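You operate a simulated robot arm through the tools that you are given. There is no shell and no other tool. Be economical: measure what you need, move in short steps, check, and stop when the job is done.

You are at the controls of a simulated robot arm. One attempt, no reset.

JOB
Put the tin marked "nozzle gel" from the left side of the grey press table on the die stand shelf and the tin marked "plugs" on the right side of the grey press table. Take the relay marked "27" from the right side of the grey press table and put it on the low shelf of the bench. Take the black foot and put it in the brown small carton on the right side of the grey press table. Do these in any order. Set down upright: tin, relay.

Only the result counts: the job must be done as asked and must still hold three seconds after the hand-in. Knocking over, shifting, dropping, spilling or breaking anything else fails it.

ROBOT AND FRAMES
A 6-joint arm with a two-finger gripper on a trunk, on a base that drives. Base frame: it is fixed to the floor where the robot stands at the start and does not move with it; the origin is under the middle of the robot, x ahead of it, y to its left, z up; the surface under the hand at the start is at about z = 740. Units: mm, degrees, N and s.
Its first joint turns from -166.0 to 166.0 degrees. Places, roughly: black foot [1250, -750, 750]; die stand shelf [3200, -600, 500]; low shelf of the bench [2900, -2100, 200]; relay [1000, -750, 750]; right side of the grey press table [1100, -900, 700]; small carton [1500, -750, 750]. Payload 2.45 kg.
The tool frame sits at the grasp point between the pads (the TCP): z along the fingers, y along the line on which they close. The tips reach 20 mm beyond it. Largest opening 140 mm; the body of the gripper starts 168 mm behind the TCP.
Orientation is told as [roll, pitch, yaw] about the base's x, y, z axes, in that order, counted from this pose: with the fingers straight down and closing along the base's y, the tool's x points along the base's -x, its y along +y and its z along -z.

CONTROLS
- The arm moves only by the tool move_arm. Its argument "moves" is a list of rows, each a list of 7 numbers: the shift along the tool's x, y, z in units of 200 mm (1.0 is 200 mm), then the turn, a rotation vector about the tool's x, y, z in units of 180 degrees (1.0 is 180 degrees), then the opening, from 0 (shut) to 1 (fully open). In form: [[x, y, z, ax, ay, az, claw], ...]. A call has 1 to 12 rows; each row is the pose to reach, as a shift and turn from the pose commanded when the call began, along the tool's axes at that moment. A call with a number of a shift or a turn outside -1 to 1 is refused whole. Each row takes 0.2 s and may step no farther than 50 mm and 8.6 degrees from the row before; otherwise, or with a gripper value out of range, the whole call is refused. Where a pose cannot be reached the arm comes as near as it can. A force on the tool above 40 N (or 10 N above the force at the start of the call, whichever is more), or a blocked arm, ends the call early, and 0.2 s more pass. The fingers move at their own pace (about 45 mm/s each) and stop on an object; they squeeze with about 29 N. The grip force told is the motor's: it shows also when the fingers shut on nothing. Time passes only in rows, and 0.2 s behind the last, so rows that repeat a pose let the fingers close. It gives the time, the measured TCP pose, the force on the tool (base axes), the opening and the grip force at its end, in the units of the frame above (readings bear some noise), with the torque about the TCP (base axes, N m) and any sound that the robot's microphone picked up.
- Cameras (640 x 400 px; columns grow to the right, rows downward): "scene" is now at [-104.5, 142.4, 1145.9]; the picture's right is [-0.50, -0.86, 0.00], its down [-0.30, 0.18, -0.94] and it looks along [0.81, -0.47, -0.35] (base axes); focal length 268 px, centre (320, 200). "wrist" rides on the gripper at [78, 11, -209] in the tool frame; the picture's right is [-0.14, 0.99, 0.00], its down [-0.92, -0.13, -0.37] and it looks along [-0.36, -0.05, 0.93] (tool axes); focal length 280 px, centre (320, 200). There is no depth. A picture from a camera that has moved, and an enlarged one, comes with that camera's place and axes in the base frame and with its lens. The place of the scene camera against the robot may be out by one fixed shift of up to 18 mm in any direction.
- grab_frame(camera): a new picture of that camera. The clock stands still meanwhile.
- base_move(legs): drives the robot by 1 to 6 legs, each [ahead, left, turn to the left] in mm, mm and degrees, along the robot's own axes; the way and the turn of a leg run together, so that a leg with both is an arc; at most 1500 mm and 180 degrees a leg. The arm and the cameras ride along, it lands a little off, and it stops where it bumps. It gives what a move gives.
- head_to(pan, tilt): turns the head with the scene camera to pan (to the left, within 143 degrees either way) and tilt (down, from -29 to 69), counted from straight ahead of the robot. It gives what a move gives.
- close_up(camera, box): a new picture of the part [left, top, right, bottom] of that camera's present view, enlarged. The clock stands still meanwhile.
- hand_in(): hands the job in; it is judged then, once.

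Work in short steps. Places have to be worked out from the pictures, the camera data and where the tool is seen: move nearer, look again, correct. Check each grasp and each placing, and mend what went wrong. You have 165 turns and 128 pictures in all, those below and enlarged ones among them. Open the gripper and draw the arm clear of the work before you hand the job in, unless the task says otherwise; then end with one line.

The tools are called after "Call:" as name(argument=value, ...) on one line, values as JSON. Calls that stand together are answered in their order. move_arm: Moves the arm, as the interface text tells. Its arguments: {"type":"object","properties":{"moves":{"type":"array","items":{"type":"array","items":{"type":"number"}}}},"required":["moves"]} The other tools are called the same way: base_move (legs) drives the base; head_to (pan, tilt) turns the head that bears the scene camera; grab_frame (camera) takes a picture; close_up (camera, box) takes an enlarged picture of a part of a camera's view; hand_in () hands the job in.

At the start:

```text
clock: 0.0
position: [626.8, 17.4, 1038.4]
ee_rot: [0.0, 0.0, 0.1]
contact_force: [0.5, 0.3, -0.1]
moment: [0.0, 0.0, -0.02]
opening: 139.9
finger_force: 0.1
robot x, y, heading: [2.1, 0.3, -0.0]
head pan, tilt: [-30.3, 20.5]
```

scene: 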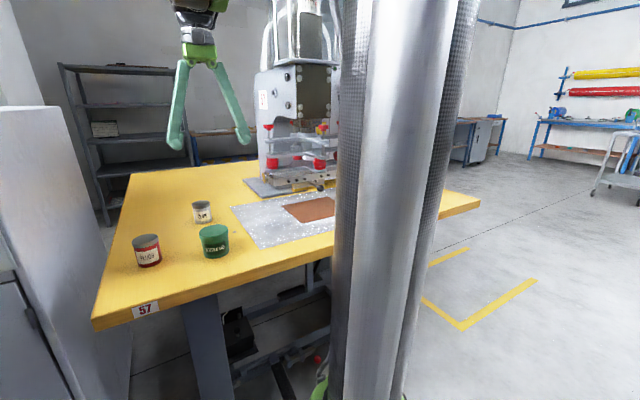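
wrist: 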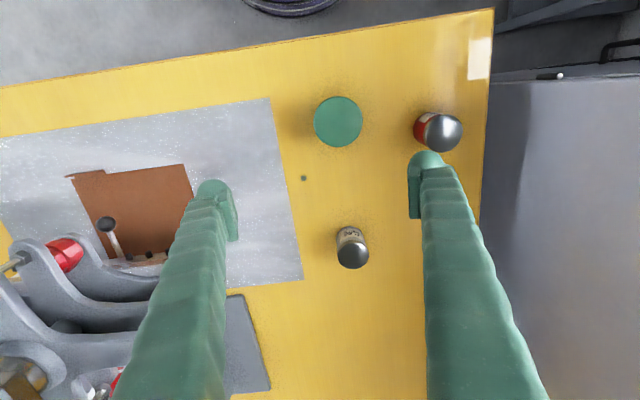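

The scene view is blocked by the trunk column partly; I close up on the tins to read labels and turn the head to look at the right side.

Call:
close_up(camera="scene", box=[100, 180, 260, 280])

Call:
head_to(pan=-60, tilt=25)

Call:
grab_frame(camera="scene")

```text
4.00 times, centred on (180, 230) of scene
camera zoom: at [-104.5, 142.4, 1145.9], right [-0.5, -0.86, 0.0], down [-0.3, 0.18, -0.94], along [0.81, -0.47, -0.35], focal length 1073 px, centre (880, 80)
```

zoom: 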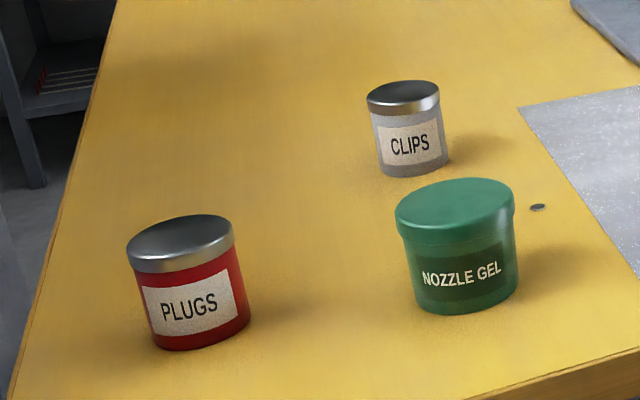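

```text
clock: 0.9
position: [627.9, 17.1, 1039.2]
ee_rot: [-0.1, 0.0, 0.1]
contact_force: [0.1, 0.4, -0.5]
moment: [-0.01, 0.01, 0.05]
opening: 140.1
finger_force: 0.1
robot x, y, heading: [-1.2, -0.2, -0.1]
head pan, tilt: [-60.0, 25.0]
```

```text
124 pictures are left
camera scene: at [-138.7, 109.6, 1138.7], right [-0.87, -0.5, 0.0], down [-0.21, 0.37, -0.91], along [0.45, -0.78, -0.42], focal length 268 px, centre (320, 200)
```

scene: 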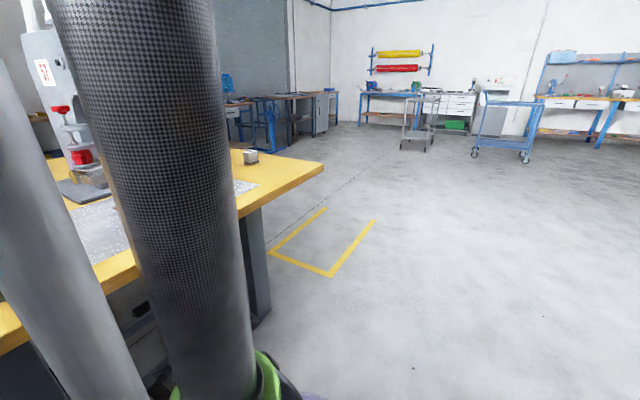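

The table in front holds nozzle gel, plugs and clips on its left. I lift nothing yet; I drive right to look at the right half of the table.

Call:
base_move(legs=[[0, -800, 0]])

Call:
head_to(pan=15, tilt=30)

Call:
grab_frame(camera="scene")

Call:
grab_frame(camera="wrist")

```text
clock: 5.2
position: [623.8, -776.8, 1038.6]
ee_rot: [0.0, 0.0, -0.4]
contact_force: [-1.2, -0.9, 0.8]
moment: [-0.03, 0.0, -0.02]
opening: 139.8
finger_force: 0.2
robot x, y, heading: [1.8, -786.7, -0.2]
head pan, tilt: [-60.0, 25.0]
```

```text
clock: 6.7
position: [623.8, -776.7, 1038.9]
ee_rot: [-0.1, -0.1, -0.4]
contact_force: [-0.3, 0.2, 0.3]
moment: [0.01, 0.01, 0.02]
opening: 139.8
finger_force: 0.0
robot x, y, heading: [-3.8, -789.8, -0.5]
head pan, tilt: [15.0, 30.0]
```

```text
123 pictures are left
camera scene: at [-98.9, -576.0, 1130.7], right [0.25, -0.97, 0.0], down [-0.48, -0.13, -0.87], along [0.84, 0.22, -0.5], focal length 268 px, centre (320, 200)
```

scene: 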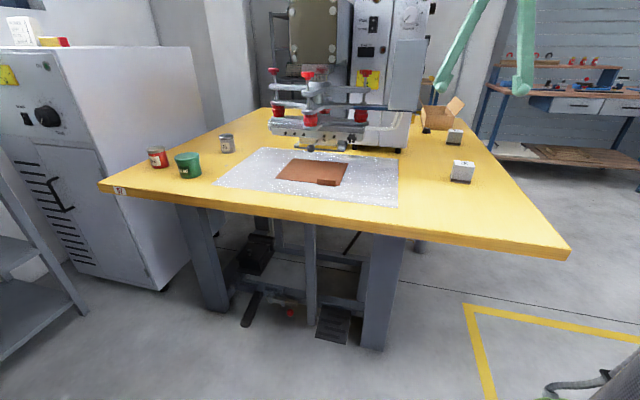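

```text
122 pictures are left
camera wrist: at [545.8, -767.1, 1247.4], right [0.14, 0.99, 0.0], down [0.92, -0.13, 0.37], along [0.36, -0.05, -0.93], focal length 280 px, centre (320, 200)
```

wrist: 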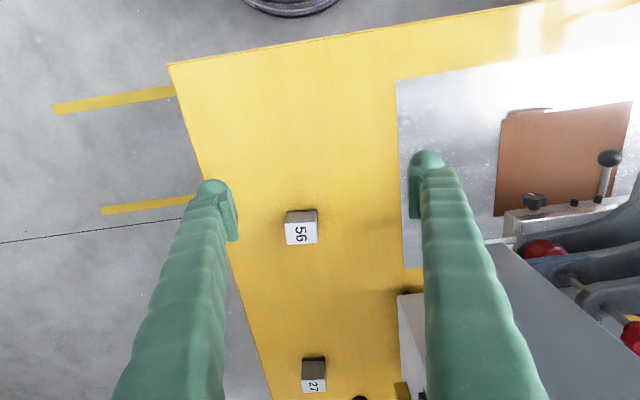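

The relay "27" is farther back, carton with flaps at the back right corner. Before driving around to the table's right side, I check the floor to the right.

Call:
head_to(pan=-20, tilt=35)

Call:
grab_frame(camera="scene")

Call:
head_to(pan=-75, tilt=30)

Call:
grab_frame(camera="scene")

```text
clock: 7.7
position: [623.4, -777.6, 1038.7]
ee_rot: [-0.1, 0.0, -0.4]
contact_force: [-0.2, 0.1, 0.0]
moment: [-0.01, 0.04, 0.0]
opening: 140.1
finger_force: 0.0
robot x, y, heading: [-4.1, -788.4, -0.5]
head pan, tilt: [-20.0, 35.0]
```

```text
121 pictures are left
camera scene: at [-103.9, -629.3, 1123.0], right [-0.35, -0.94, 0.0], down [-0.54, 0.2, -0.82], along [0.77, -0.29, -0.57], focal length 268 px, centre (320, 200)
```

scene: 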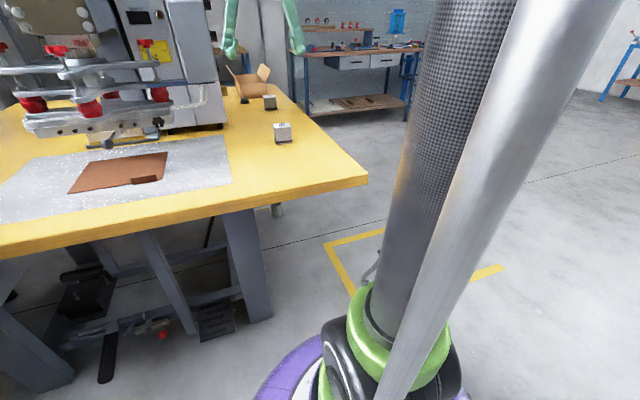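

```text
clock: 8.9
position: [623.0, -777.2, 1038.7]
ee_rot: [-0.1, 0.0, -0.4]
contact_force: [-0.1, -0.9, -0.7]
moment: [-0.01, 0.03, 0.02]
opening: 140.0
finger_force: 0.0
robot x, y, heading: [-5.0, -788.6, -0.5]
head pan, tilt: [-75.0, 30.0]
```

```text
120 pictures are left
camera scene: at [-163.6, -686.2, 1130.7], right [-0.97, -0.25, 0.0], down [-0.13, 0.48, -0.87], along [0.22, -0.84, -0.5], focal length 268 px, centre (320, 200)
```

scene: 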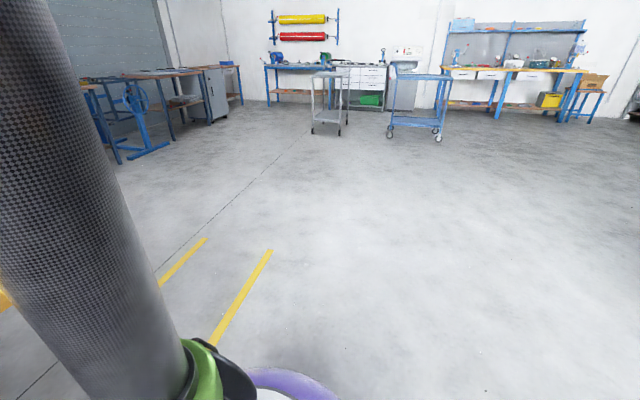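

Floor is clear. I drive around the corner to the table's right side and face it.

Call:
base_move(legs=[[0, -880, 0], [1150, 0, 0], [0, 0, 90]])

Call:
head_to(pan=20, tilt=30)

Call:
grab_frame(camera="scene")

Call:
grab_frame(camera="wrist")

```text
clock: 22.8
position: [1122.0, -1043.8, 1039.2]
ee_rot: [0.0, 0.0, 90.1]
contact_force: [0.0, -0.7, 1.1]
moment: [-0.02, 0.02, 0.01]
opening: 139.9
finger_force: 0.1
robot x, y, heading: [1139.0, -1670.9, 89.9]
head pan, tilt: [-75.0, 30.0]
```

```text
clock: 24.5
position: [1122.4, -1044.6, 1039.1]
ee_rot: [0.0, 0.0, 90.1]
contact_force: [-0.7, 0.4, 0.2]
moment: [-0.01, 0.0, 0.0]
opening: 139.9
finger_force: 0.0
robot x, y, heading: [1136.9, -1668.7, 89.9]
head pan, tilt: [20.0, 30.0]
```

```text
119 pictures are left
camera scene: at [937.9, -1761.0, 1130.7], right [0.94, 0.34, 0.0], down [0.17, -0.47, -0.87], along [-0.3, 0.81, -0.5], focal length 268 px, centre (320, 200)
```

scene: 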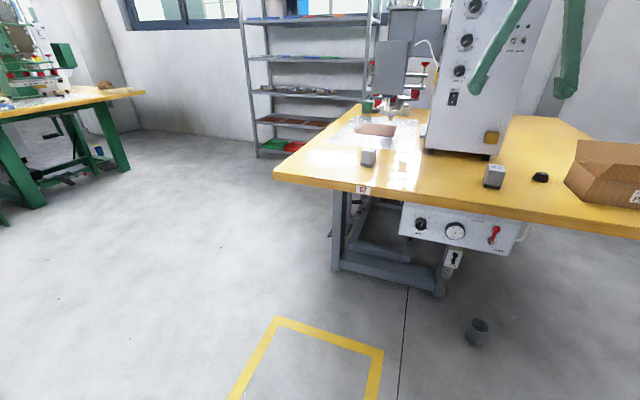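

```text
118 pictures are left
camera wrist: at [1110.2, -1122.6, 1247.4], right [-0.99, 0.14, 0.0], down [0.13, 0.92, 0.37], along [0.05, 0.37, -0.93], focal length 280 px, centre (320, 200)
```

wrist: 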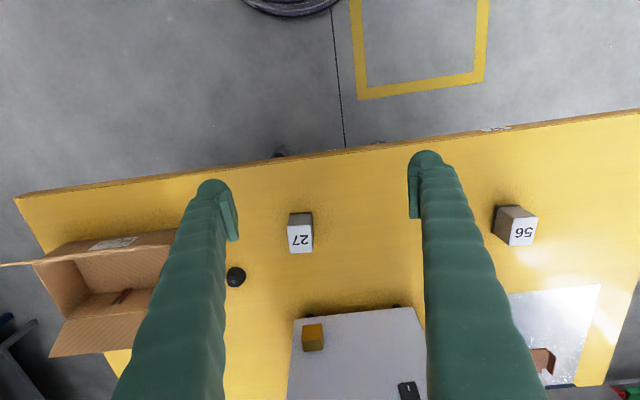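

Foot (black dome), relay 27 and the carton are all in view. I zoom for details.

Call:
close_up(camera="wrist", box=[10, 180, 330, 380])

Call:
close_up(camera="scene", box=[440, 120, 640, 245])

```text
2.00 times, centred on (170, 280) of wrist
camera zoom: at [1110.2, -1122.6, 1247.4], right [-0.99, 0.14, 0.0], down [0.13, 0.92, 0.37], along [0.05, 0.37, -0.93], focal length 561 px, centre (620, 40)
```

zoom: 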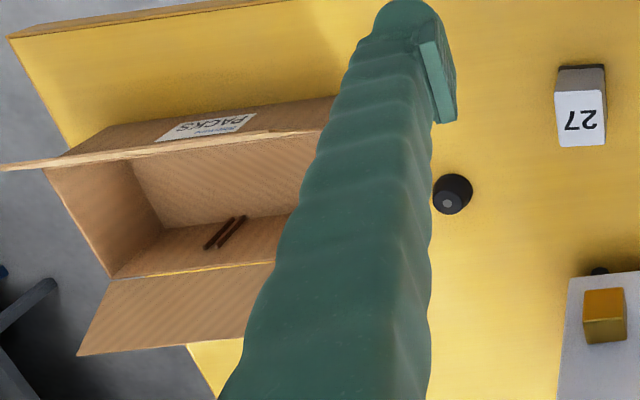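

```text
3.20 times, centred on (540, 182) of scene
camera zoom: at [937.9, -1761.0, 1130.7], right [0.94, 0.34, 0.0], down [0.17, -0.47, -0.87], along [-0.3, 0.81, -0.5], focal length 858 px, centre (-384, 256)
```

zoom: 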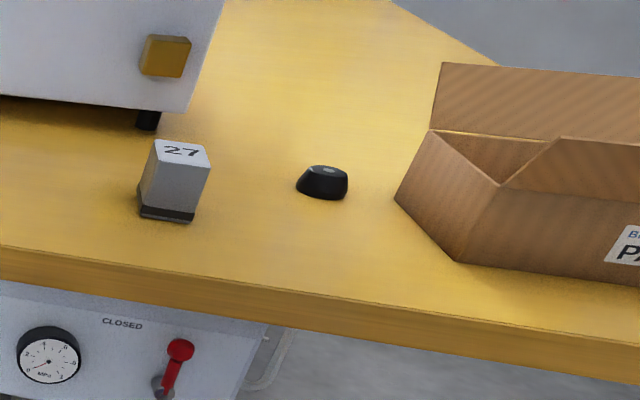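

Foot ≈ (1333,-784). I shift the robot ~280 mm toward the carton side and 80 mm ahead for a clear view of both.

Call:
base_move(legs=[[80, -290, 0]])

Call:
grab_frame(camera="wrist")

Call:
grab_frame(camera="scene")

```text
clock: 26.6
position: [1411.0, -963.0, 1038.5]
ee_rot: [0.0, -0.1, 90.0]
contact_force: [-0.2, -0.2, -0.4]
moment: [-0.03, -0.03, -0.01]
opening: 140.0
finger_force: 0.0
robot x, y, heading: [1425.8, -1590.3, 89.9]
head pan, tilt: [20.0, 30.0]
```

```text
115 pictures are left
camera wrist: at [1399.7, -1042.3, 1247.4], right [-0.99, 0.14, 0.0], down [0.13, 0.92, 0.37], along [0.05, 0.36, -0.93], focal length 280 px, centre (320, 200)
```

wrist: 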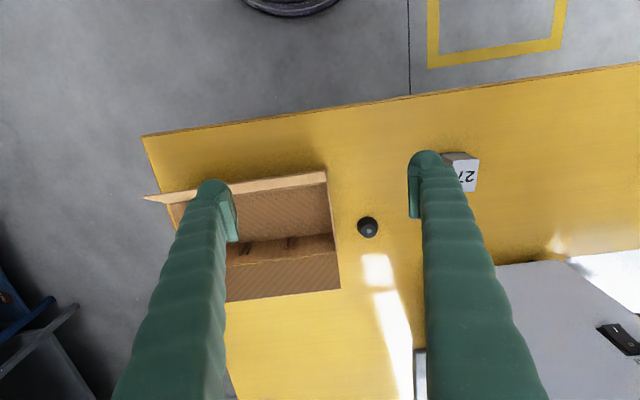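

```text
114 pictures are left
camera scene: at [1226.5, -1680.5, 1130.7], right [0.94, 0.34, 0.0], down [0.17, -0.47, -0.87], along [-0.3, 0.81, -0.5], focal length 268 px, centre (320, 200)
```

scene: 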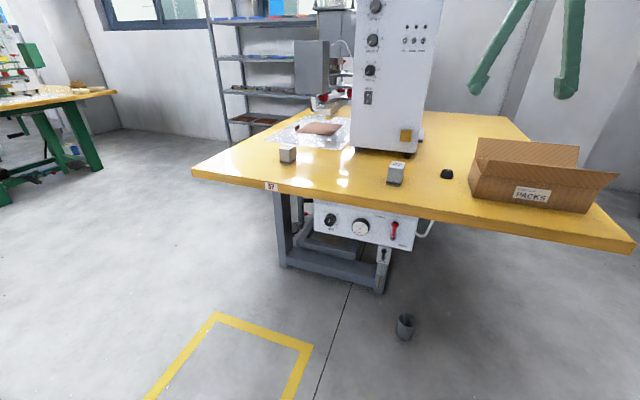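

Foot at about (1338,-784). I move above it with the fingers narrowed to ~75 mm (closing along base x) and look again.

Call:
move_arm(moves=[[-0.15, 0.061, 0.1, 0, 0, 0, 0.55], [-0.3, 0.122, 0.2, 0, 0, 0, 0.55], [-0.45, 0.183, 0.35, 0, 0, 0, 0.55], [-0.6, 0.244, 0.5, 0, 0, 0, 0.55], [-0.75, 0.305, 0.65, 0, 0, 0, 0.55], [-0.895, 0.365, 0.8, 0, 0, 0, 0.55]])

Call:
grab_frame(camera="wrist")

```text
clock: 28.0
position: [1338.7, -784.0, 878.5]
ee_rot: [0.0, 0.1, 90.0]
contact_force: [-0.1, -0.7, -0.8]
moment: [0.05, 0.01, -0.01]
opening: 77.2
finger_force: 0.0
robot x, y, heading: [1428.9, -1592.1, 90.0]
head pan, tilt: [20.0, 30.0]
```

```text
113 pictures are left
camera wrist: at [1326.6, -864.0, 1086.6], right [-0.99, 0.14, 0.0], down [0.13, 0.92, 0.37], along [0.05, 0.37, -0.93], focal length 280 px, centre (320, 200)
```

wrist: 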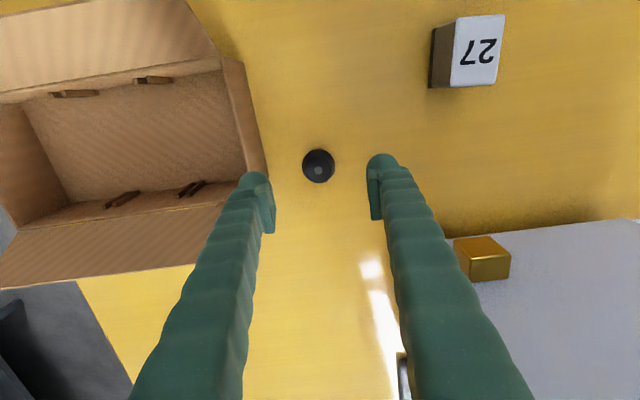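

Foot refined at (1340,-777), carton wall at x≈1406. Narrow to 60 mm and descend to z≈763.

Call:
move_arm(moves=[[-0.035, -0.008, 0.1, 0, 0, 0, 0.43], [-0.035, -0.008, 0.3, 0, 0, 0, 0.43], [-0.035, -0.008, 0.45, 0, 0, 0, 0.43], [-0.035, -0.008, 0.53, 0, 0, 0, 0.43], [-0.035, -0.008, 0.578, 0, 0, 0, 0.43]])

Call:
grab_frame(camera="wrist")

```text
clock: 29.2
position: [1340.4, -777.7, 764.0]
ee_rot: [0.0, 0.0, 90.0]
contact_force: [0.3, 1.2, -0.3]
moment: [0.05, 0.01, 0.0]
opening: 60.1
finger_force: 0.1
robot x, y, heading: [1430.0, -1591.1, 89.8]
head pan, tilt: [20.0, 30.0]
```

```text
112 pictures are left
camera wrist: at [1328.4, -856.3, 972.2], right [-0.99, 0.14, 0.0], down [0.13, 0.92, 0.37], along [0.05, 0.36, -0.93], focal length 280 px, centre (320, 200)
```

wrist: 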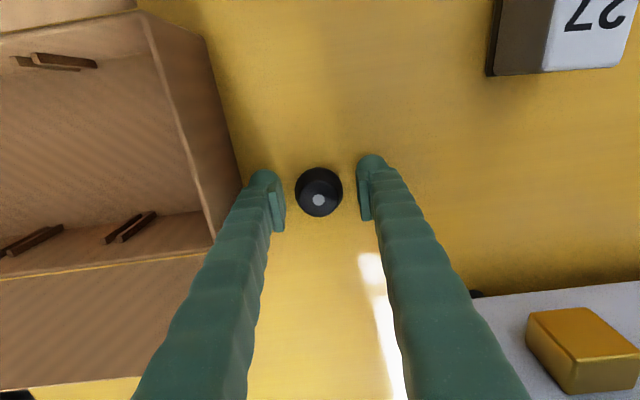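

Foot is centred between the pads; I close.

Call:
move_arm(moves=[[0, 0, 0, 0, 0, 0, 0.15], [0, 0, 0, 0, 0, 0, 0.1], [0, 0, 0, 0, 0, 0, 0.1], [0, 0, 0, 0, 0, 0, 0.1]])

Call:
move_arm(moves=[[0, 0, -0.2, 0, 0, 0, 0.1], [0, 0, -0.4, 0, 0, 0, 0.1], [0, 0, -0.6, 0, 0, 0, 0.1], [0, 0, -0.8, 0, 0, 0, 0.1], [0, 0, -0.98, 0, 0, 0, 0.1]])

Call:
grab_frame(camera="wrist")

```text
clock: 30.2
position: [1340.6, -778.1, 764.0]
ee_rot: [0.1, -0.1, 90.0]
contact_force: [0.8, 0.1, -0.9]
moment: [0.04, 0.01, 0.0]
opening: 34.8
finger_force: 29.7
robot x, y, heading: [1427.9, -1589.1, 90.0]
head pan, tilt: [20.0, 30.0]
```

```text
clock: 31.4
position: [1338.6, -776.5, 961.5]
ee_rot: [0.0, 0.1, 90.1]
contact_force: [0.6, 0.0, 0.5]
moment: [-0.01, 0.01, -0.03]
opening: 13.9
finger_force: 0.0
robot x, y, heading: [1427.1, -1590.7, 90.3]
head pan, tilt: [20.0, 30.0]
```

```text
111 pictures are left
camera wrist: at [1327.8, -856.4, 1169.0], right [-0.99, 0.14, 0.0], down [0.13, 0.92, 0.37], along [0.05, 0.36, -0.93], focal length 280 px, centre (320, 200)
```

wrist: 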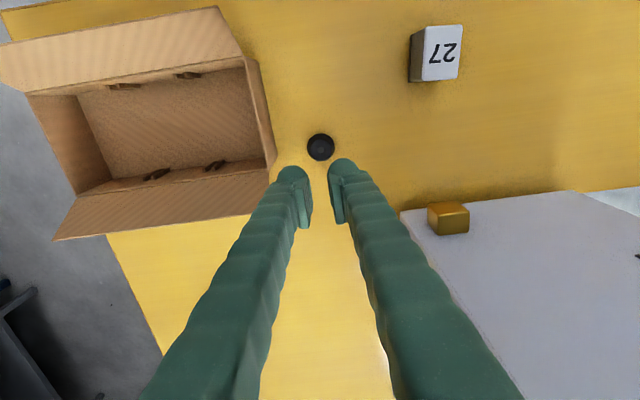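

The foot slipped out (tapered). I zoom to see how it lies now.

Call:
close_up(camera="wrist", box=[280, 120, 360, 170])

Call:
close_up(camera="scene", box=[370, 120, 530, 220])

```text
8.00 times, centred on (320, 145) of wrist
camera zoom: at [1327.8, -856.4, 1169.0], right [-0.99, 0.14, 0.0], down [0.13, 0.92, 0.37], along [0.05, 0.36, -0.93], focal length 2243 px, centre (320, 640)
```

zoom: 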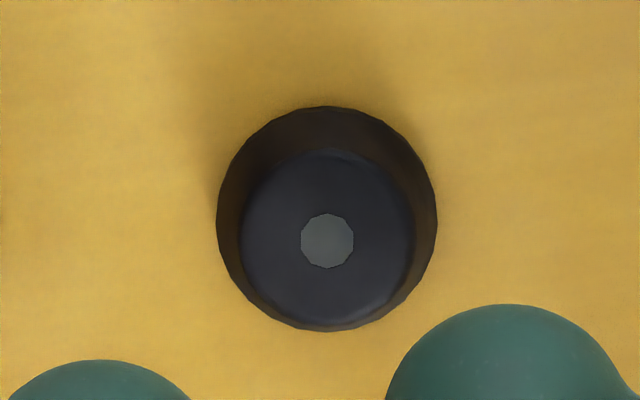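

```text
4.00 times, centred on (450, 170) of scene
camera zoom: at [1226.4, -1680.3, 1130.7], right [0.94, 0.34, 0.0], down [0.17, -0.47, -0.87], along [-0.3, 0.81, -0.5], focal length 1073 px, centre (-200, 320)
```

zoom: 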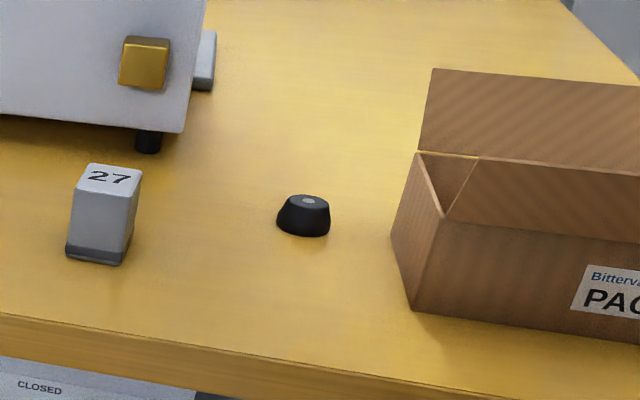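

The foot still stands upright at (1338,-777), a truncated cone wider at the bottom; the tips must reach right to the table so the pads hold its widest edge. I descend lower in fine steps watching force.

Call:
move_arm(moves=[[0, 0, 0.2, 0, 0, 0, 0.43], [0, 0, 0.4, 0, 0, 0, 0.43], [0, 0, 0.6, 0, 0, 0, 0.43], [0, 0, 0.8, 0, 0, 0, 0.43], [0, 0, 0.95, 0, 0, 0, 0.43], [0, 0, 0.99, 0, 0, 0, 0.43]])

Call:
move_arm(moves=[[0, 0, 0.008, 0, 0, 0, 0.43], [0, 0, 0.013, 0, 0, 0, 0.43], [0, 0, 0.018, 0, 0, 0, 0.43]])

```text
clock: 32.8
position: [1339.6, -777.6, 761.7]
ee_rot: [0.0, 0.0, 90.0]
contact_force: [-0.4, 0.4, -0.3]
moment: [-0.01, -0.01, -0.03]
opening: 60.4
finger_force: 0.1
robot x, y, heading: [1426.2, -1586.1, 90.1]
head pan, tilt: [20.0, 30.0]
```

```text
clock: 33.6
position: [1339.5, -776.6, 759.5]
ee_rot: [-0.1, 0.0, 89.9]
contact_force: [-0.8, 7.6, 32.6]
moment: [0.12, 0.01, 0.03]
opening: 60.1
finger_force: 0.1
robot x, y, heading: [1423.8, -1588.0, 90.1]
head pan, tilt: [20.0, 30.0]
```

Contact with the table at TCP z≈760. I back off a hair (~1 mm), close, and lift slowly.

Call:
move_arm(moves=[[0, 0, -0.006, 0, 0, 0, 0.43], [0, 0, -0.006, 0, 0, 0, 0.1], [0, 0, -0.006, 0, 0, 0, 0.1], [0, 0, -0.006, 0, 0, 0, 0.1], [0, 0, -0.006, 0, 0, 0, 0.1], [0, 0, -0.006, 0, 0, 0, 0.1]])

Call:
move_arm(moves=[[0, 0, -0.01, 0, 0, 0, 0.1], [0, 0, -0.02, 0, 0, 0, 0.1], [0, 0, -0.04, 0, 0, 0, 0.1], [0, 0, -0.06, 0, 0, 0, 0.1], [0, 0, -0.09, 0, 0, 0, 0.1], [0, 0, -0.12, 0, 0, 0, 0.1]])

Call:
grab_frame(camera="wrist")

```text
clock: 35.0
position: [1339.0, -778.0, 759.6]
ee_rot: [0.0, 0.0, 90.1]
contact_force: [-0.8, -4.4, 26.9]
moment: [-0.11, 0.02, 0.0]
opening: 37.0
finger_force: 28.9
robot x, y, heading: [1425.5, -1591.3, 90.0]
head pan, tilt: [20.0, 30.0]
```

```text
clock: 36.4
position: [1339.0, -778.1, 782.9]
ee_rot: [-0.1, 0.0, 89.9]
contact_force: [0.0, 0.4, -0.6]
moment: [0.01, 0.02, 0.03]
opening: 36.7
finger_force: 29.1
robot x, y, heading: [1426.7, -1588.4, 89.9]
head pan, tilt: [20.0, 30.0]
```

```text
108 pictures are left
camera wrist: at [1328.1, -856.1, 991.3], right [-0.99, 0.14, 0.0], down [0.13, 0.92, 0.37], along [0.05, 0.36, -0.93], focal length 280 px, centre (320, 200)
```

wrist: 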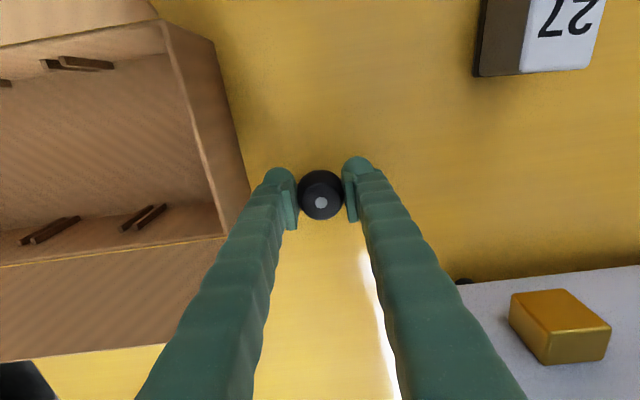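

Foot is held (36.7 mm). The carton interior spans x≈1410–1685, y≈-900…-771; I lift to z≈965 then travel to (1540,-836).

Call:
move_arm(moves=[[0, 0, -0.12, 0, 0, 0, 0.1], [0, 0, -0.27, 0, 0, 0, 0.1], [0, 0, -0.42, 0, 0, 0, 0.1], [0, 0, -0.57, 0, 0, 0, 0.1], [0, 0, -0.72, 0, 0, 0, 0.1], [0, 0, -0.9, 0, 0, 0, 0.1]])

Call:
move_arm(moves=[[0.06, -0.17, 0, 0, 0, 0, 0.1], [0.12, -0.34, 0, 0, 0, 0, 0.1], [0.17, -0.5, 0, 0, 0, 0, 0.1], [0.23, -0.67, 0, 0, 0, 0, 0.1], [0.29, -0.84, 0, 0, 0, 0, 0.1], [0.29, -1.0, 0, 0, 0, 0, 0.1]])

Call:
grab_frame(camera="wrist")

Call:
grab_frame(camera="scene")

```text
clock: 37.8
position: [1339.7, -776.3, 964.0]
ee_rot: [0.0, 0.0, 90.0]
contact_force: [-0.9, 0.4, 0.4]
moment: [-0.06, -0.01, -0.01]
opening: 37.1
finger_force: 28.6
robot x, y, heading: [1425.9, -1588.8, 90.2]
head pan, tilt: [20.0, 30.0]
```

```text
clock: 39.2
position: [1540.3, -835.8, 962.5]
ee_rot: [0.1, 0.0, 90.0]
contact_force: [-0.5, -1.3, -1.2]
moment: [0.04, -0.04, 0.0]
opening: 36.6
finger_force: 28.7
robot x, y, heading: [1429.0, -1589.2, 90.1]
head pan, tilt: [20.0, 30.0]
```

```text
107 pictures are left
camera wrist: at [1528.5, -914.5, 1170.7], right [-0.99, 0.14, 0.0], down [0.13, 0.92, 0.37], along [0.05, 0.36, -0.93], focal length 280 px, centre (320, 200)
```

wrist: 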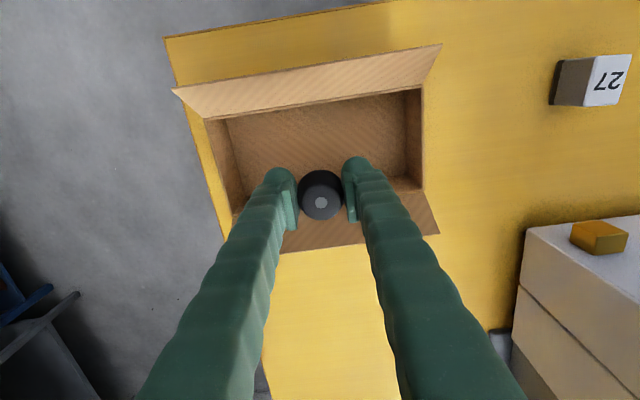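

```text
106 pictures are left
camera scene: at [1226.4, -1680.5, 1130.7], right [0.94, 0.34, 0.0], down [0.17, -0.47, -0.87], along [-0.3, 0.81, -0.5], focal length 268 px, centre (320, 200)
```

scene: 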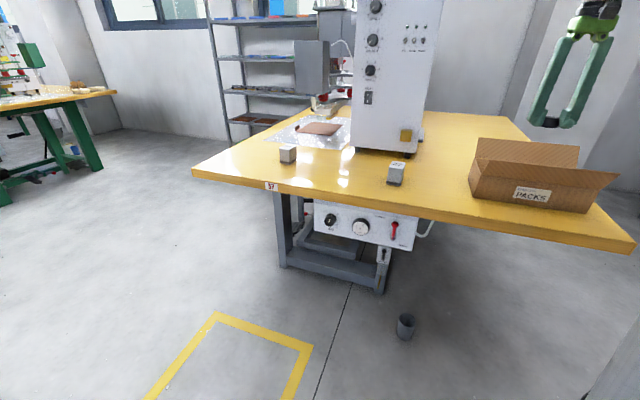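

Carton floor centre computes to (1539,-838), right below the tool. I descend inside to z≈775.

Call:
move_arm(moves=[[0, 0, 0.2, 0, 0, 0, 0.1], [0, 0, 0.4, 0, 0, 0, 0.1], [0, 0, 0.6, 0, 0, 0, 0.1], [0, 0, 0.75, 0, 0, 0, 0.1], [0, 0, 0.85, 0, 0, 0, 0.1], [0, 0, 0.93, 0, 0, 0, 0.1]])

Call:
grab_frame(camera="wrist")

```text
clock: 40.6
position: [1539.4, -835.1, 774.7]
ee_rot: [0.1, 0.0, 90.1]
contact_force: [0.5, 0.0, -0.3]
moment: [-0.01, 0.0, 0.0]
opening: 36.8
finger_force: 28.6
robot x, y, heading: [1424.4, -1591.4, 90.0]
head pan, tilt: [20.0, 30.0]
```

```text
105 pictures are left
camera wrist: at [1528.1, -914.8, 984.8], right [-0.99, 0.14, 0.0], down [0.13, 0.92, 0.37], along [0.05, 0.36, -0.93], focal length 280 px, centre (320, 200)
```

wrist: 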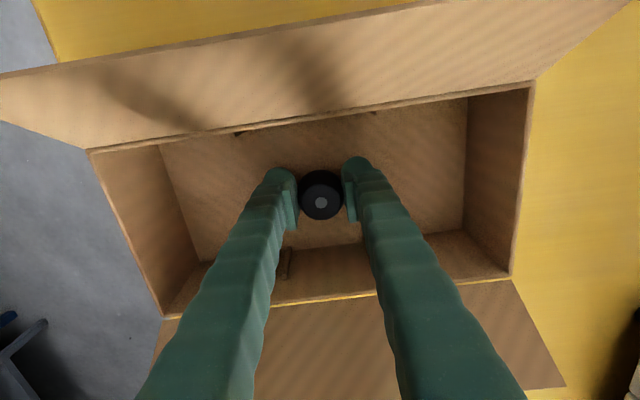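

Inside the carton, clear of the walls. I go a little lower, open to ~65 mm, and lift out.

Call:
move_arm(moves=[[0, 0, 0.03, 0, 0, 0, 0.1], [0, 0, 0.04, 0, 0, 0, 0.2], [0, 0, 0.04, 0, 0, 0, 0.45], [0, 0, 0.04, 0, 0, 0, 0.45], [0, 0, 0.04, 0, 0, 0, 0.45], [0, 0, -0.1, 0, 0, 0, 0.45], [0, 0, -0.3, 0, 0, 0, 0.45], [0, 0, -0.5, 0, 0, 0, 0.45], [0, 0, -0.7, 0, 0, 0, 0.45], [0, 0, -0.95, 0, 0, 0, 0.45]])

Call:
grab_frame(camera="wrist")

```text
clock: 42.8
position: [1540.0, -835.2, 966.5]
ee_rot: [0.0, 0.0, 89.9]
contact_force: [0.4, -0.2, -0.1]
moment: [0.03, 0.02, 0.0]
opening: 62.8
finger_force: 0.0
robot x, y, heading: [1427.5, -1587.0, 90.1]
head pan, tilt: [20.0, 30.0]
```

```text
104 pictures are left
camera wrist: at [1529.1, -914.2, 1175.3], right [-0.99, 0.14, 0.0], down [0.13, 0.92, 0.37], along [0.05, 0.36, -0.93], focal length 280 px, centre (320, 200)
```

wrist: 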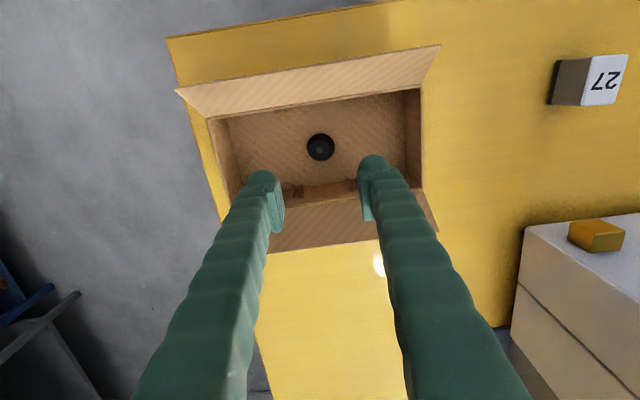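

The foot is in the carton. Next I look at the bench and the die stand before choosing how to grasp the relay.

Call:
head_to(pan=-109, tilt=15)

Call:
grab_frame(camera="scene")

Call:
head_to(pan=-65, tilt=15)

Call:
grab_frame(camera="scene")

```text
clock: 44.9
position: [1540.1, -834.3, 966.2]
ee_rot: [0.0, 0.0, 90.0]
contact_force: [0.8, 0.0, 0.0]
moment: [-0.03, -0.03, 0.01]
opening: 63.1
finger_force: 0.1
robot x, y, heading: [1423.4, -1590.9, 89.9]
head pan, tilt: [-109.0, 15.0]
```

```text
103 pictures are left
camera scene: at [1345.7, -1795.8, 1155.0], right [-0.33, -0.95, 0.0], down [-0.24, 0.08, -0.97], along [0.91, -0.31, -0.26], focal length 268 px, centre (320, 200)
```

scene: 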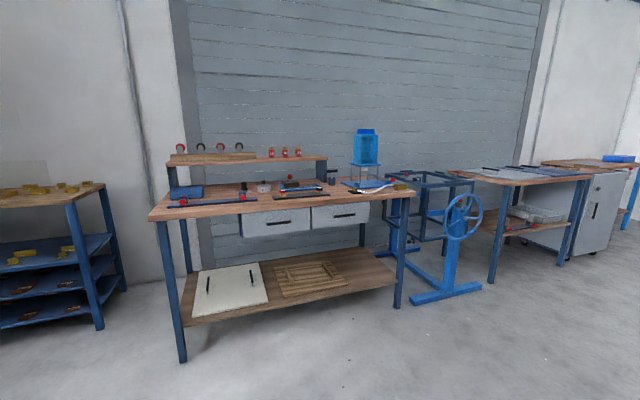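

```text
clock: 46.0
position: [1540.7, -834.9, 967.5]
ee_rot: [-0.1, -0.1, 90.0]
contact_force: [-0.2, 0.1, 0.0]
moment: [-0.01, 0.04, 0.02]
opening: 63.0
finger_force: 0.1
robot x, y, heading: [1430.2, -1590.6, 90.0]
head pan, tilt: [-65.0, 15.0]
```

```text
102 pictures are left
camera scene: at [1342.1, -1726.0, 1155.0], right [0.42, -0.91, 0.0], down [-0.23, -0.11, -0.97], along [0.88, 0.41, -0.26], focal length 268 px, centre (320, 200)
```

scene: 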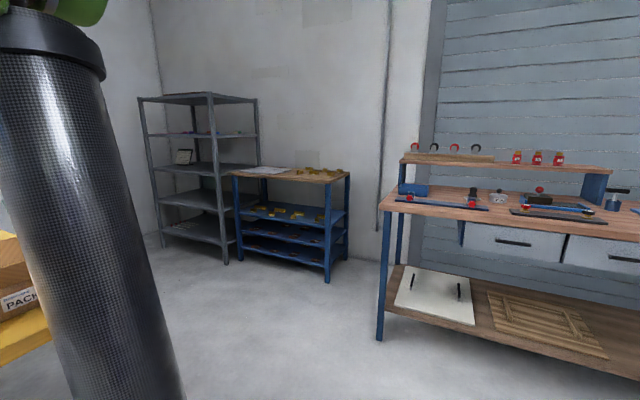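

Both targets are shelves under tops (bench low shelf, die stand's upper blue shelf), so I'll grasp with the tool tilted ~60° forward. First I draw the arm back from the carton and test the tilt in free space.

Call:
move_arm(moves=[[0.1, 0.05, -0.1, 0, 0, 0, 0.6], [0.25, 0.15, -0.2, 0, 0, 0, 0.6], [0.4, 0.25, -0.25, 0, 0, 0, 0.6], [0.55, 0.36, -0.25, 0, 0, 0, 0.6], [0.7, 0.47, -0.25, 0, 0, 0, 0.6], [0.85, 0.565, -0.25, 0, 0, 0, 0.6]])

Call:
move_arm(moves=[[0, 0, 0, 0, -0.047, 0, 0.6], [0, 0, 0, 0, -0.094, 0, 0.6], [0, 0, 0, 0, -0.141, 0, 0.6], [0, 0, 0, 0, -0.188, 0, 0.6], [0, 0, 0, 0, -0.235, 0, 0.6], [0, 0, 0, 0, -0.282, 0, 0.6], [0, 0, 0, 0, -0.329, 0, 0.6]])

Call:
grab_frame(camera="wrist")

```text
clock: 47.4
position: [1425.7, -1004.7, 1014.9]
ee_rot: [-0.1, 0.0, 89.8]
contact_force: [-0.4, 0.1, 0.2]
moment: [-0.04, 0.02, 0.05]
opening: 84.0
finger_force: 0.0
robot x, y, heading: [1431.0, -1589.8, 90.0]
head pan, tilt: [-65.0, 15.0]
```

```text
clock: 49.0
position: [1426.9, -1003.4, 1016.9]
ee_rot: [0.0, -59.3, 90.0]
contact_force: [-0.7, 1.0, 0.5]
moment: [-0.01, 0.01, 0.0]
opening: 84.0
finger_force: 0.1
robot x, y, heading: [1429.2, -1590.5, 90.2]
head pan, tilt: [-65.0, 15.0]
```

```text
101 pictures are left
camera wrist: at [1415.3, -1225.6, 1055.7], right [-0.99, 0.07, 0.12], down [0.13, 0.15, 0.98], along [0.05, 0.99, -0.16], focal length 280 px, centre (320, 200)
```

wrist: 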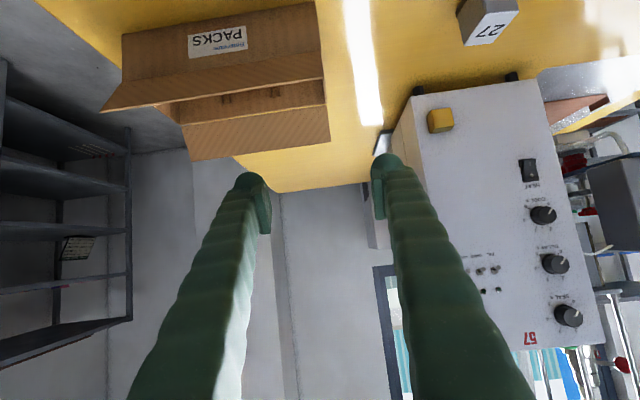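

The tilt works (wrist view is upside-down now). I shift the robot so the relay lies straight ahead.

Call:
base_move(legs=[[0, 247, 0]])

Call:
head_to(pan=25, tilt=30)

Call:
grab_frame(camera="wrist")

Call:
grab_frame(camera="scene")

```text
clock: 50.8
position: [1178.6, -1006.0, 1015.9]
ee_rot: [0.0, -59.2, 90.1]
contact_force: [0.1, -0.2, 0.9]
moment: [0.02, -0.01, -0.03]
opening: 83.9
finger_force: 0.0
robot x, y, heading: [1180.3, -1593.2, 90.3]
head pan, tilt: [-65.0, 15.0]
```

```text
clock: 52.4
position: [1177.6, -1005.9, 1016.7]
ee_rot: [0.0, -59.2, 90.1]
contact_force: [0.5, -0.3, -0.8]
moment: [-0.01, 0.02, -0.04]
opening: 84.5
finger_force: 0.1
robot x, y, heading: [1181.6, -1584.9, 89.9]
head pan, tilt: [25.0, 30.0]
```

```text
100 pictures are left
camera wrist: at [1167.3, -1225.8, 1056.1], right [-0.99, 0.07, 0.12], down [0.13, 0.15, 0.98], along [0.05, 0.99, -0.16], focal length 280 px, centre (320, 200)
```

wrist: 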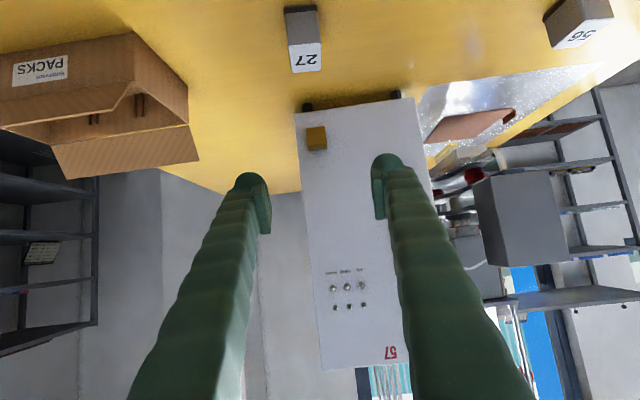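

```text
99 pictures are left
camera scene: at [972.1, -1684.2, 1130.7], right [0.91, 0.42, 0.0], down [0.21, -0.45, -0.87], along [-0.37, 0.78, -0.5], focal length 268 px, centre (320, 200)
```

scene: 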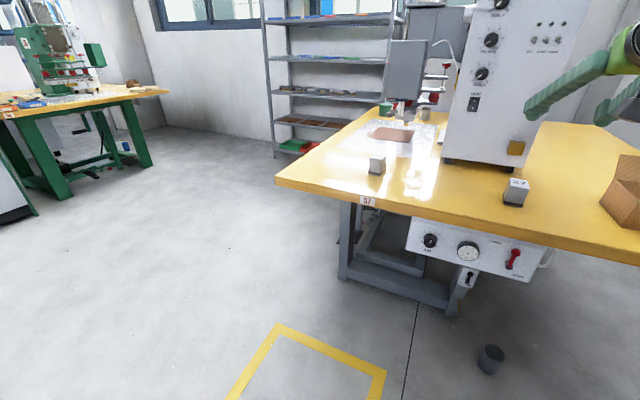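

Relay: front face y≈-894, back ≈-838, top z≈797, centre x≈1179. I move to a pre-grasp 150 mm back along the tool axis.

Call:
move_arm(moves=[[0.17, -0.005, 0.12, 0, 0, 0, 0.6], [0.34, -0.005, 0.24, 0, 0, 0, 0.6], [0.51, -0.005, 0.36, 0, 0, 0, 0.6], [0.68, -0.005, 0.47, 0, 0, 0, 0.6]])

Call:
grab_frame(camera="wrist")

```text
clock: 53.4
position: [1180.1, -992.5, 849.1]
ee_rot: [0.0, -59.1, 90.0]
contact_force: [-0.1, 0.0, -0.6]
moment: [0.04, 0.01, 0.03]
opening: 84.1
finger_force: 0.1
robot x, y, heading: [1175.4, -1594.4, 90.1]
head pan, tilt: [25.0, 30.0]
```

```text
98 pictures are left
camera wrist: at [1168.3, -1214.1, 889.5], right [-0.99, 0.07, 0.12], down [0.13, 0.15, 0.98], along [0.05, 0.99, -0.16], focal length 280 px, centre (320, 200)
```

wrist: 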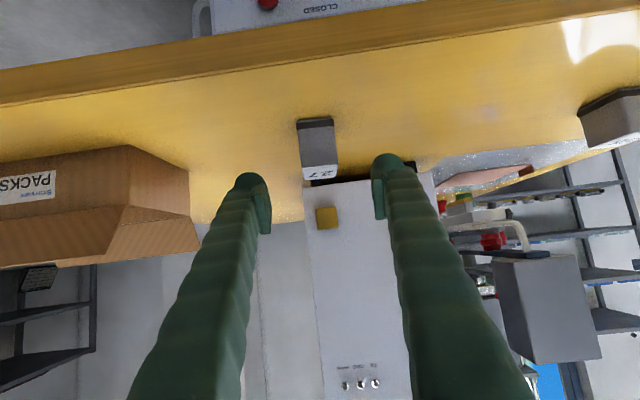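

Aligned with the relay. Advance 147 mm along the tool axis.

Call:
move_arm(moves=[[0, 0.003, 0.2, 0, 0, 0, 0.6], [0, 0.003, 0.4, 0, 0, 0, 0.6], [0, 0.003, 0.55, 0, 0, 0, 0.6], [0, 0.003, 0.65, 0, 0, 0, 0.6], [0, 0.003, 0.735, 0, 0, 0, 0.6]])

Call:
grab_frame(camera="wrist")

```text
clock: 54.6
position: [1179.6, -866.8, 775.9]
ee_rot: [0.0, -59.2, 90.1]
contact_force: [-0.3, -0.4, 0.5]
moment: [0.02, 0.03, 0.04]
opening: 84.1
finger_force: 0.0
robot x, y, heading: [1177.3, -1588.4, 90.3]
head pan, tilt: [25.0, 30.0]
```

```text
97 pictures are left
camera wrist: at [1167.4, -1088.0, 815.1], right [-0.99, 0.07, 0.12], down [0.13, 0.15, 0.98], along [0.05, 0.99, -0.16], focal length 280 px, centre (320, 200)
```

wrist: 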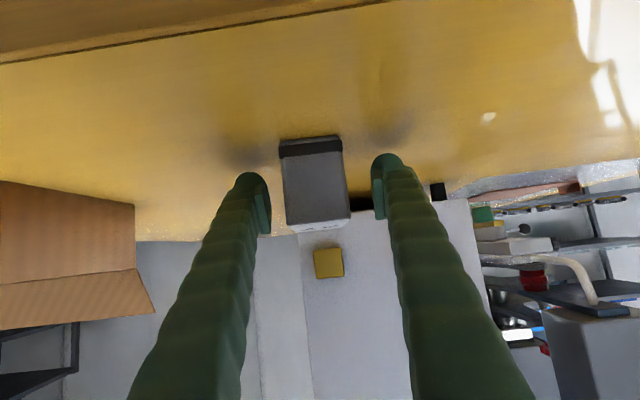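

Relay is between the pads. Close, then lift slowly.

Call:
move_arm(moves=[[0, 0, 0, 0, 0, 0, 0.4], [0, 0, 0, 0, 0, 0, 0.2], [0, 0, 0, 0, 0, 0, 0.2], [0, 0, 0, 0, 0, 0, 0.2], [0, 0, 0, 0, 0, 0, 0.2]])

Call:
move_arm(moves=[[-0.043, 0, -0.026, 0, 0, 0, 0.2], [-0.086, 0, -0.051, 0, 0, 0, 0.2], [-0.17, 0, -0.1, 0, 0, 0, 0.2], [-0.3, 0, -0.18, 0, 0, 0, 0.2], [-0.45, 0, -0.3, 0, 0, 0, 0.2]])

Call:
grab_frame(camera="wrist")

```text
clock: 55.8
position: [1177.4, -866.9, 776.2]
ee_rot: [0.0, -59.2, 90.0]
contact_force: [1.2, -0.3, 0.4]
moment: [0.07, 0.05, -0.01]
opening: 43.3
finger_force: 29.1
robot x, y, heading: [1178.5, -1592.3, 90.3]
head pan, tilt: [25.0, 30.0]
```

```text
clock: 57.0
position: [1178.4, -872.3, 884.7]
ee_rot: [0.0, -59.2, 90.1]
contact_force: [0.6, -0.6, -1.7]
moment: [-0.03, 0.0, 0.02]
opening: 43.1
finger_force: 28.9
robot x, y, heading: [1178.0, -1590.1, 90.5]
head pan, tilt: [25.0, 30.0]
```

```text
96 pictures are left
camera wrist: at [1166.9, -1093.6, 924.2], right [-0.99, 0.07, 0.12], down [0.13, 0.15, 0.98], along [0.05, 0.99, -0.16], focal length 280 px, centre (320, 200)
```

wrist: 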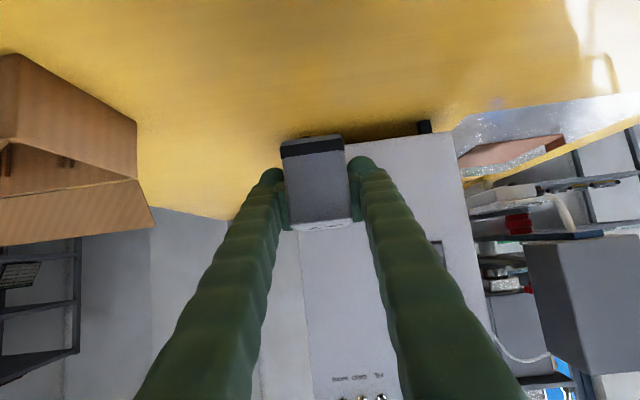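

Relay held. I back away from the table, turn to face the bench (front at x≈2625, low shelf z≈200), and move to a viewing spot facing the seemingly free right end of the shelf.

Call:
base_move(legs=[[-350, 0, 0], [0, 0, -90], [0, -650, 0], [600, 0, 0]])

Call:
head_to(pan=20, tilt=35)

Call:
grab_frame(camera="scene")

Call:
grab_frame(camera="wrist")

```text
clock: 69.3
position: [2500.7, -2580.9, 885.0]
ee_rot: [0.0, -59.2, 0.2]
contact_force: [-0.1, -0.9, -1.4]
moment: [-0.01, -0.03, 0.0]
opening: 43.3
finger_force: 29.3
robot x, y, heading: [1786.5, -2587.2, 0.1]
head pan, tilt: [25.0, 30.0]
```

```text
clock: 70.0
position: [2500.9, -2580.6, 885.0]
ee_rot: [0.1, -59.2, 0.2]
contact_force: [0.1, 0.7, -1.6]
moment: [0.0, 0.0, 0.03]
opening: 43.4
finger_force: 29.5
robot x, y, heading: [1787.1, -2582.8, 0.5]
head pan, tilt: [20.0, 35.0]
```

```text
95 pictures are left
camera scene: at [1680.7, -2365.6, 1123.0], right [0.35, -0.94, 0.0], down [-0.54, -0.2, -0.82], along [0.77, 0.28, -0.57], focal length 268 px, centre (320, 200)
```

scene: 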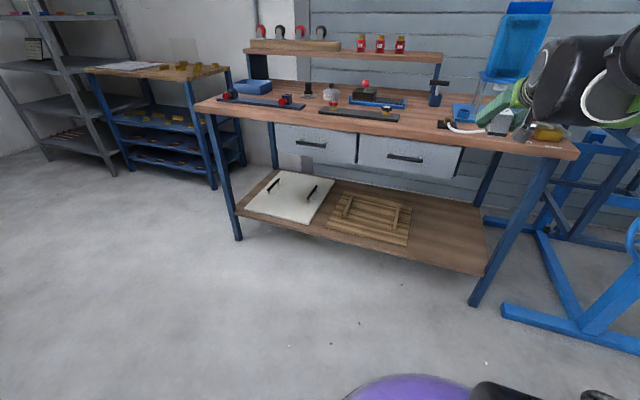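

```text
94 pictures are left
camera wrist: at [2280.9, -2572.1, 924.0], right [0.07, 0.99, 0.12], down [0.15, -0.13, 0.98], along [0.99, -0.05, -0.16], focal length 280 px, centre (320, 200)
```

wrist: 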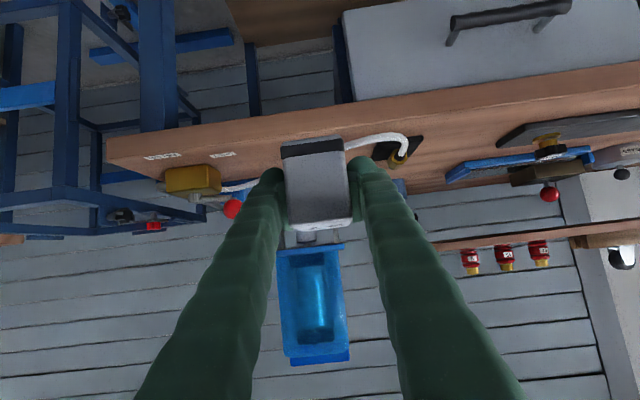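

The right end of the low shelf (y≈-2460…-2750) is free. I lower the arm in front of the bench in stages.

Call:
move_arm(moves=[[0.19, 0, 0.08, 0, 0, 0, 0.2], [0.38, 0, 0.16, 0, 0, 0, 0.2], [0.57, 0, 0.24, 0, 0, 0, 0.2], [0.773, 0, 0.315, 0, 0, 0, 0.2]])

Call:
move_arm(moves=[[0.19, 0, 0.08, 0, 0, 0, 0.2], [0.38, 0, 0.16, 0, 0, 0, 0.2], [0.57, 0, 0.24, 0, 0, 0, 0.2], [0.773, 0, 0.315, 0, 0, 0, 0.2]])

Call:
move_arm(moves=[[0.19, 0, 0.08, 0, 0, 0, 0.2], [0.38, 0, 0.16, 0, 0, 0, 0.2], [0.57, 0, 0.24, 0, 0, 0, 0.2], [0.773, 0, 0.315, 0, 0, 0, 0.2]])

Call:
grab_frame(camera="wrist")

Call:
grab_frame(camera="scene")

```text
clock: 71.0
position: [2475.3, -2581.8, 719.4]
ee_rot: [0.0, -59.2, 0.1]
contact_force: [0.1, -0.2, -0.8]
moment: [-0.03, -0.03, 0.0]
opening: 43.4
finger_force: 29.0
robot x, y, heading: [1784.5, -2584.2, 0.0]
head pan, tilt: [20.0, 35.0]
```

```text
clock: 72.0
position: [2462.5, -2581.5, 619.2]
ee_rot: [0.1, -59.2, 0.1]
contact_force: [-0.1, 0.0, -1.3]
moment: [0.0, -0.03, 0.01]
opening: 43.4
finger_force: 29.4
out of reach, approached as far as the arm can: row 3, 4
robot x, y, heading: [1781.2, -2585.3, 0.1]
head pan, tilt: [20.0, 35.0]
```

```text
clock: 73.0
position: [2470.1, -2580.7, 618.9]
ee_rot: [0.0, -59.2, 0.1]
contact_force: [0.1, -0.8, -0.9]
moment: [0.0, -0.01, 0.01]
opening: 43.4
finger_force: 29.2
out of reach, approached as far as the arm can: row 1, 2, 3, 4
robot x, y, heading: [1785.5, -2583.2, 0.1]
head pan, tilt: [20.0, 35.0]
```

```text
93 pictures are left
camera wrist: at [2250.1, -2571.8, 657.8], right [0.07, 0.99, 0.12], down [0.16, -0.13, 0.98], along [0.99, -0.05, -0.16], focal length 280 px, centre (320, 200)
```

wrist: 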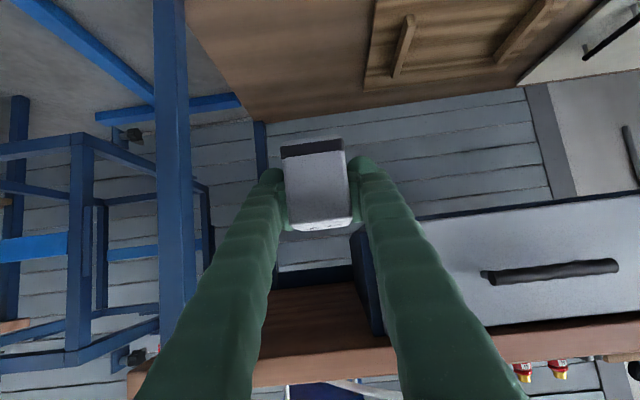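

```text
92 pictures are left
camera scene: at [1680.7, -2365.7, 1122.9], right [0.35, -0.94, 0.0], down [-0.54, -0.2, -0.82], along [0.77, 0.28, -0.57], focal length 268 px, centre (320, 200)
```

scene: 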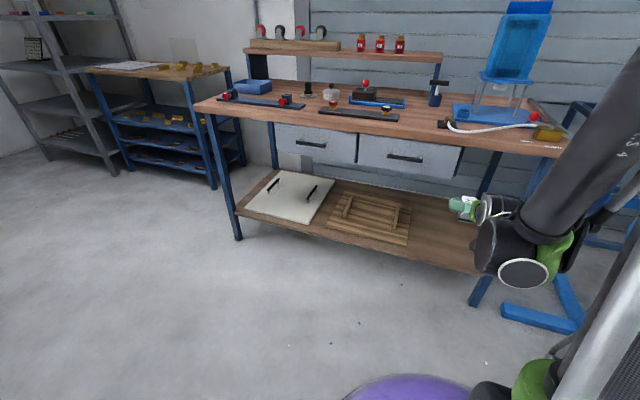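

The arm stops at z≈619 at this radius and tilt. I back the base off 250 mm and test whether a longer reach goes lower.

Call:
base_move(legs=[[-280, 0, 0]])

Call:
move_arm(moves=[[-0.1, 0, 0.17, 0, 0, 0, 0.2], [-0.2, 0, 0.34, 0, 0, 0, 0.2], [-0.3, 0, 0.51, 0, 0, 0, 0.2], [-0.41, 0, 0.69, 0, 0, 0, 0.2], [-0.51, 0, 0.86, 0, 0, 0, 0.2], [-0.34, 0, 0.96, 0, 0, 0, 0.2], [-0.17, 0, 0.99, 0, 0, 0, 0.2], [0, 0, 1, 0, 0, 0, 0.2], [0.2, 0, 1, 0, 0, 0, 0.2], [0.4, 0, 1, 0, 0, 0, 0.2]])

```text
clock: 74.9
position: [2191.6, -2581.4, 617.4]
ee_rot: [0.0, -59.1, 0.3]
contact_force: [0.2, 0.5, -1.2]
moment: [0.0, -0.04, -0.01]
opening: 43.1
finger_force: 29.0
robot x, y, heading: [1503.0, -2583.9, 0.4]
head pan, tilt: [20.0, 35.0]
```

```text
clock: 77.1
position: [2372.5, -2580.4, 525.5]
ee_rot: [0.1, -58.8, 0.2]
contact_force: [0.0, 0.1, -1.8]
moment: [0.01, 0.02, -0.04]
opening: 43.3
finger_force: 28.9
out of reach, approached as far as the arm can: row 8, 9, 10
robot x, y, heading: [1505.8, -2585.7, 0.4]
head pan, tilt: [20.0, 35.0]
```

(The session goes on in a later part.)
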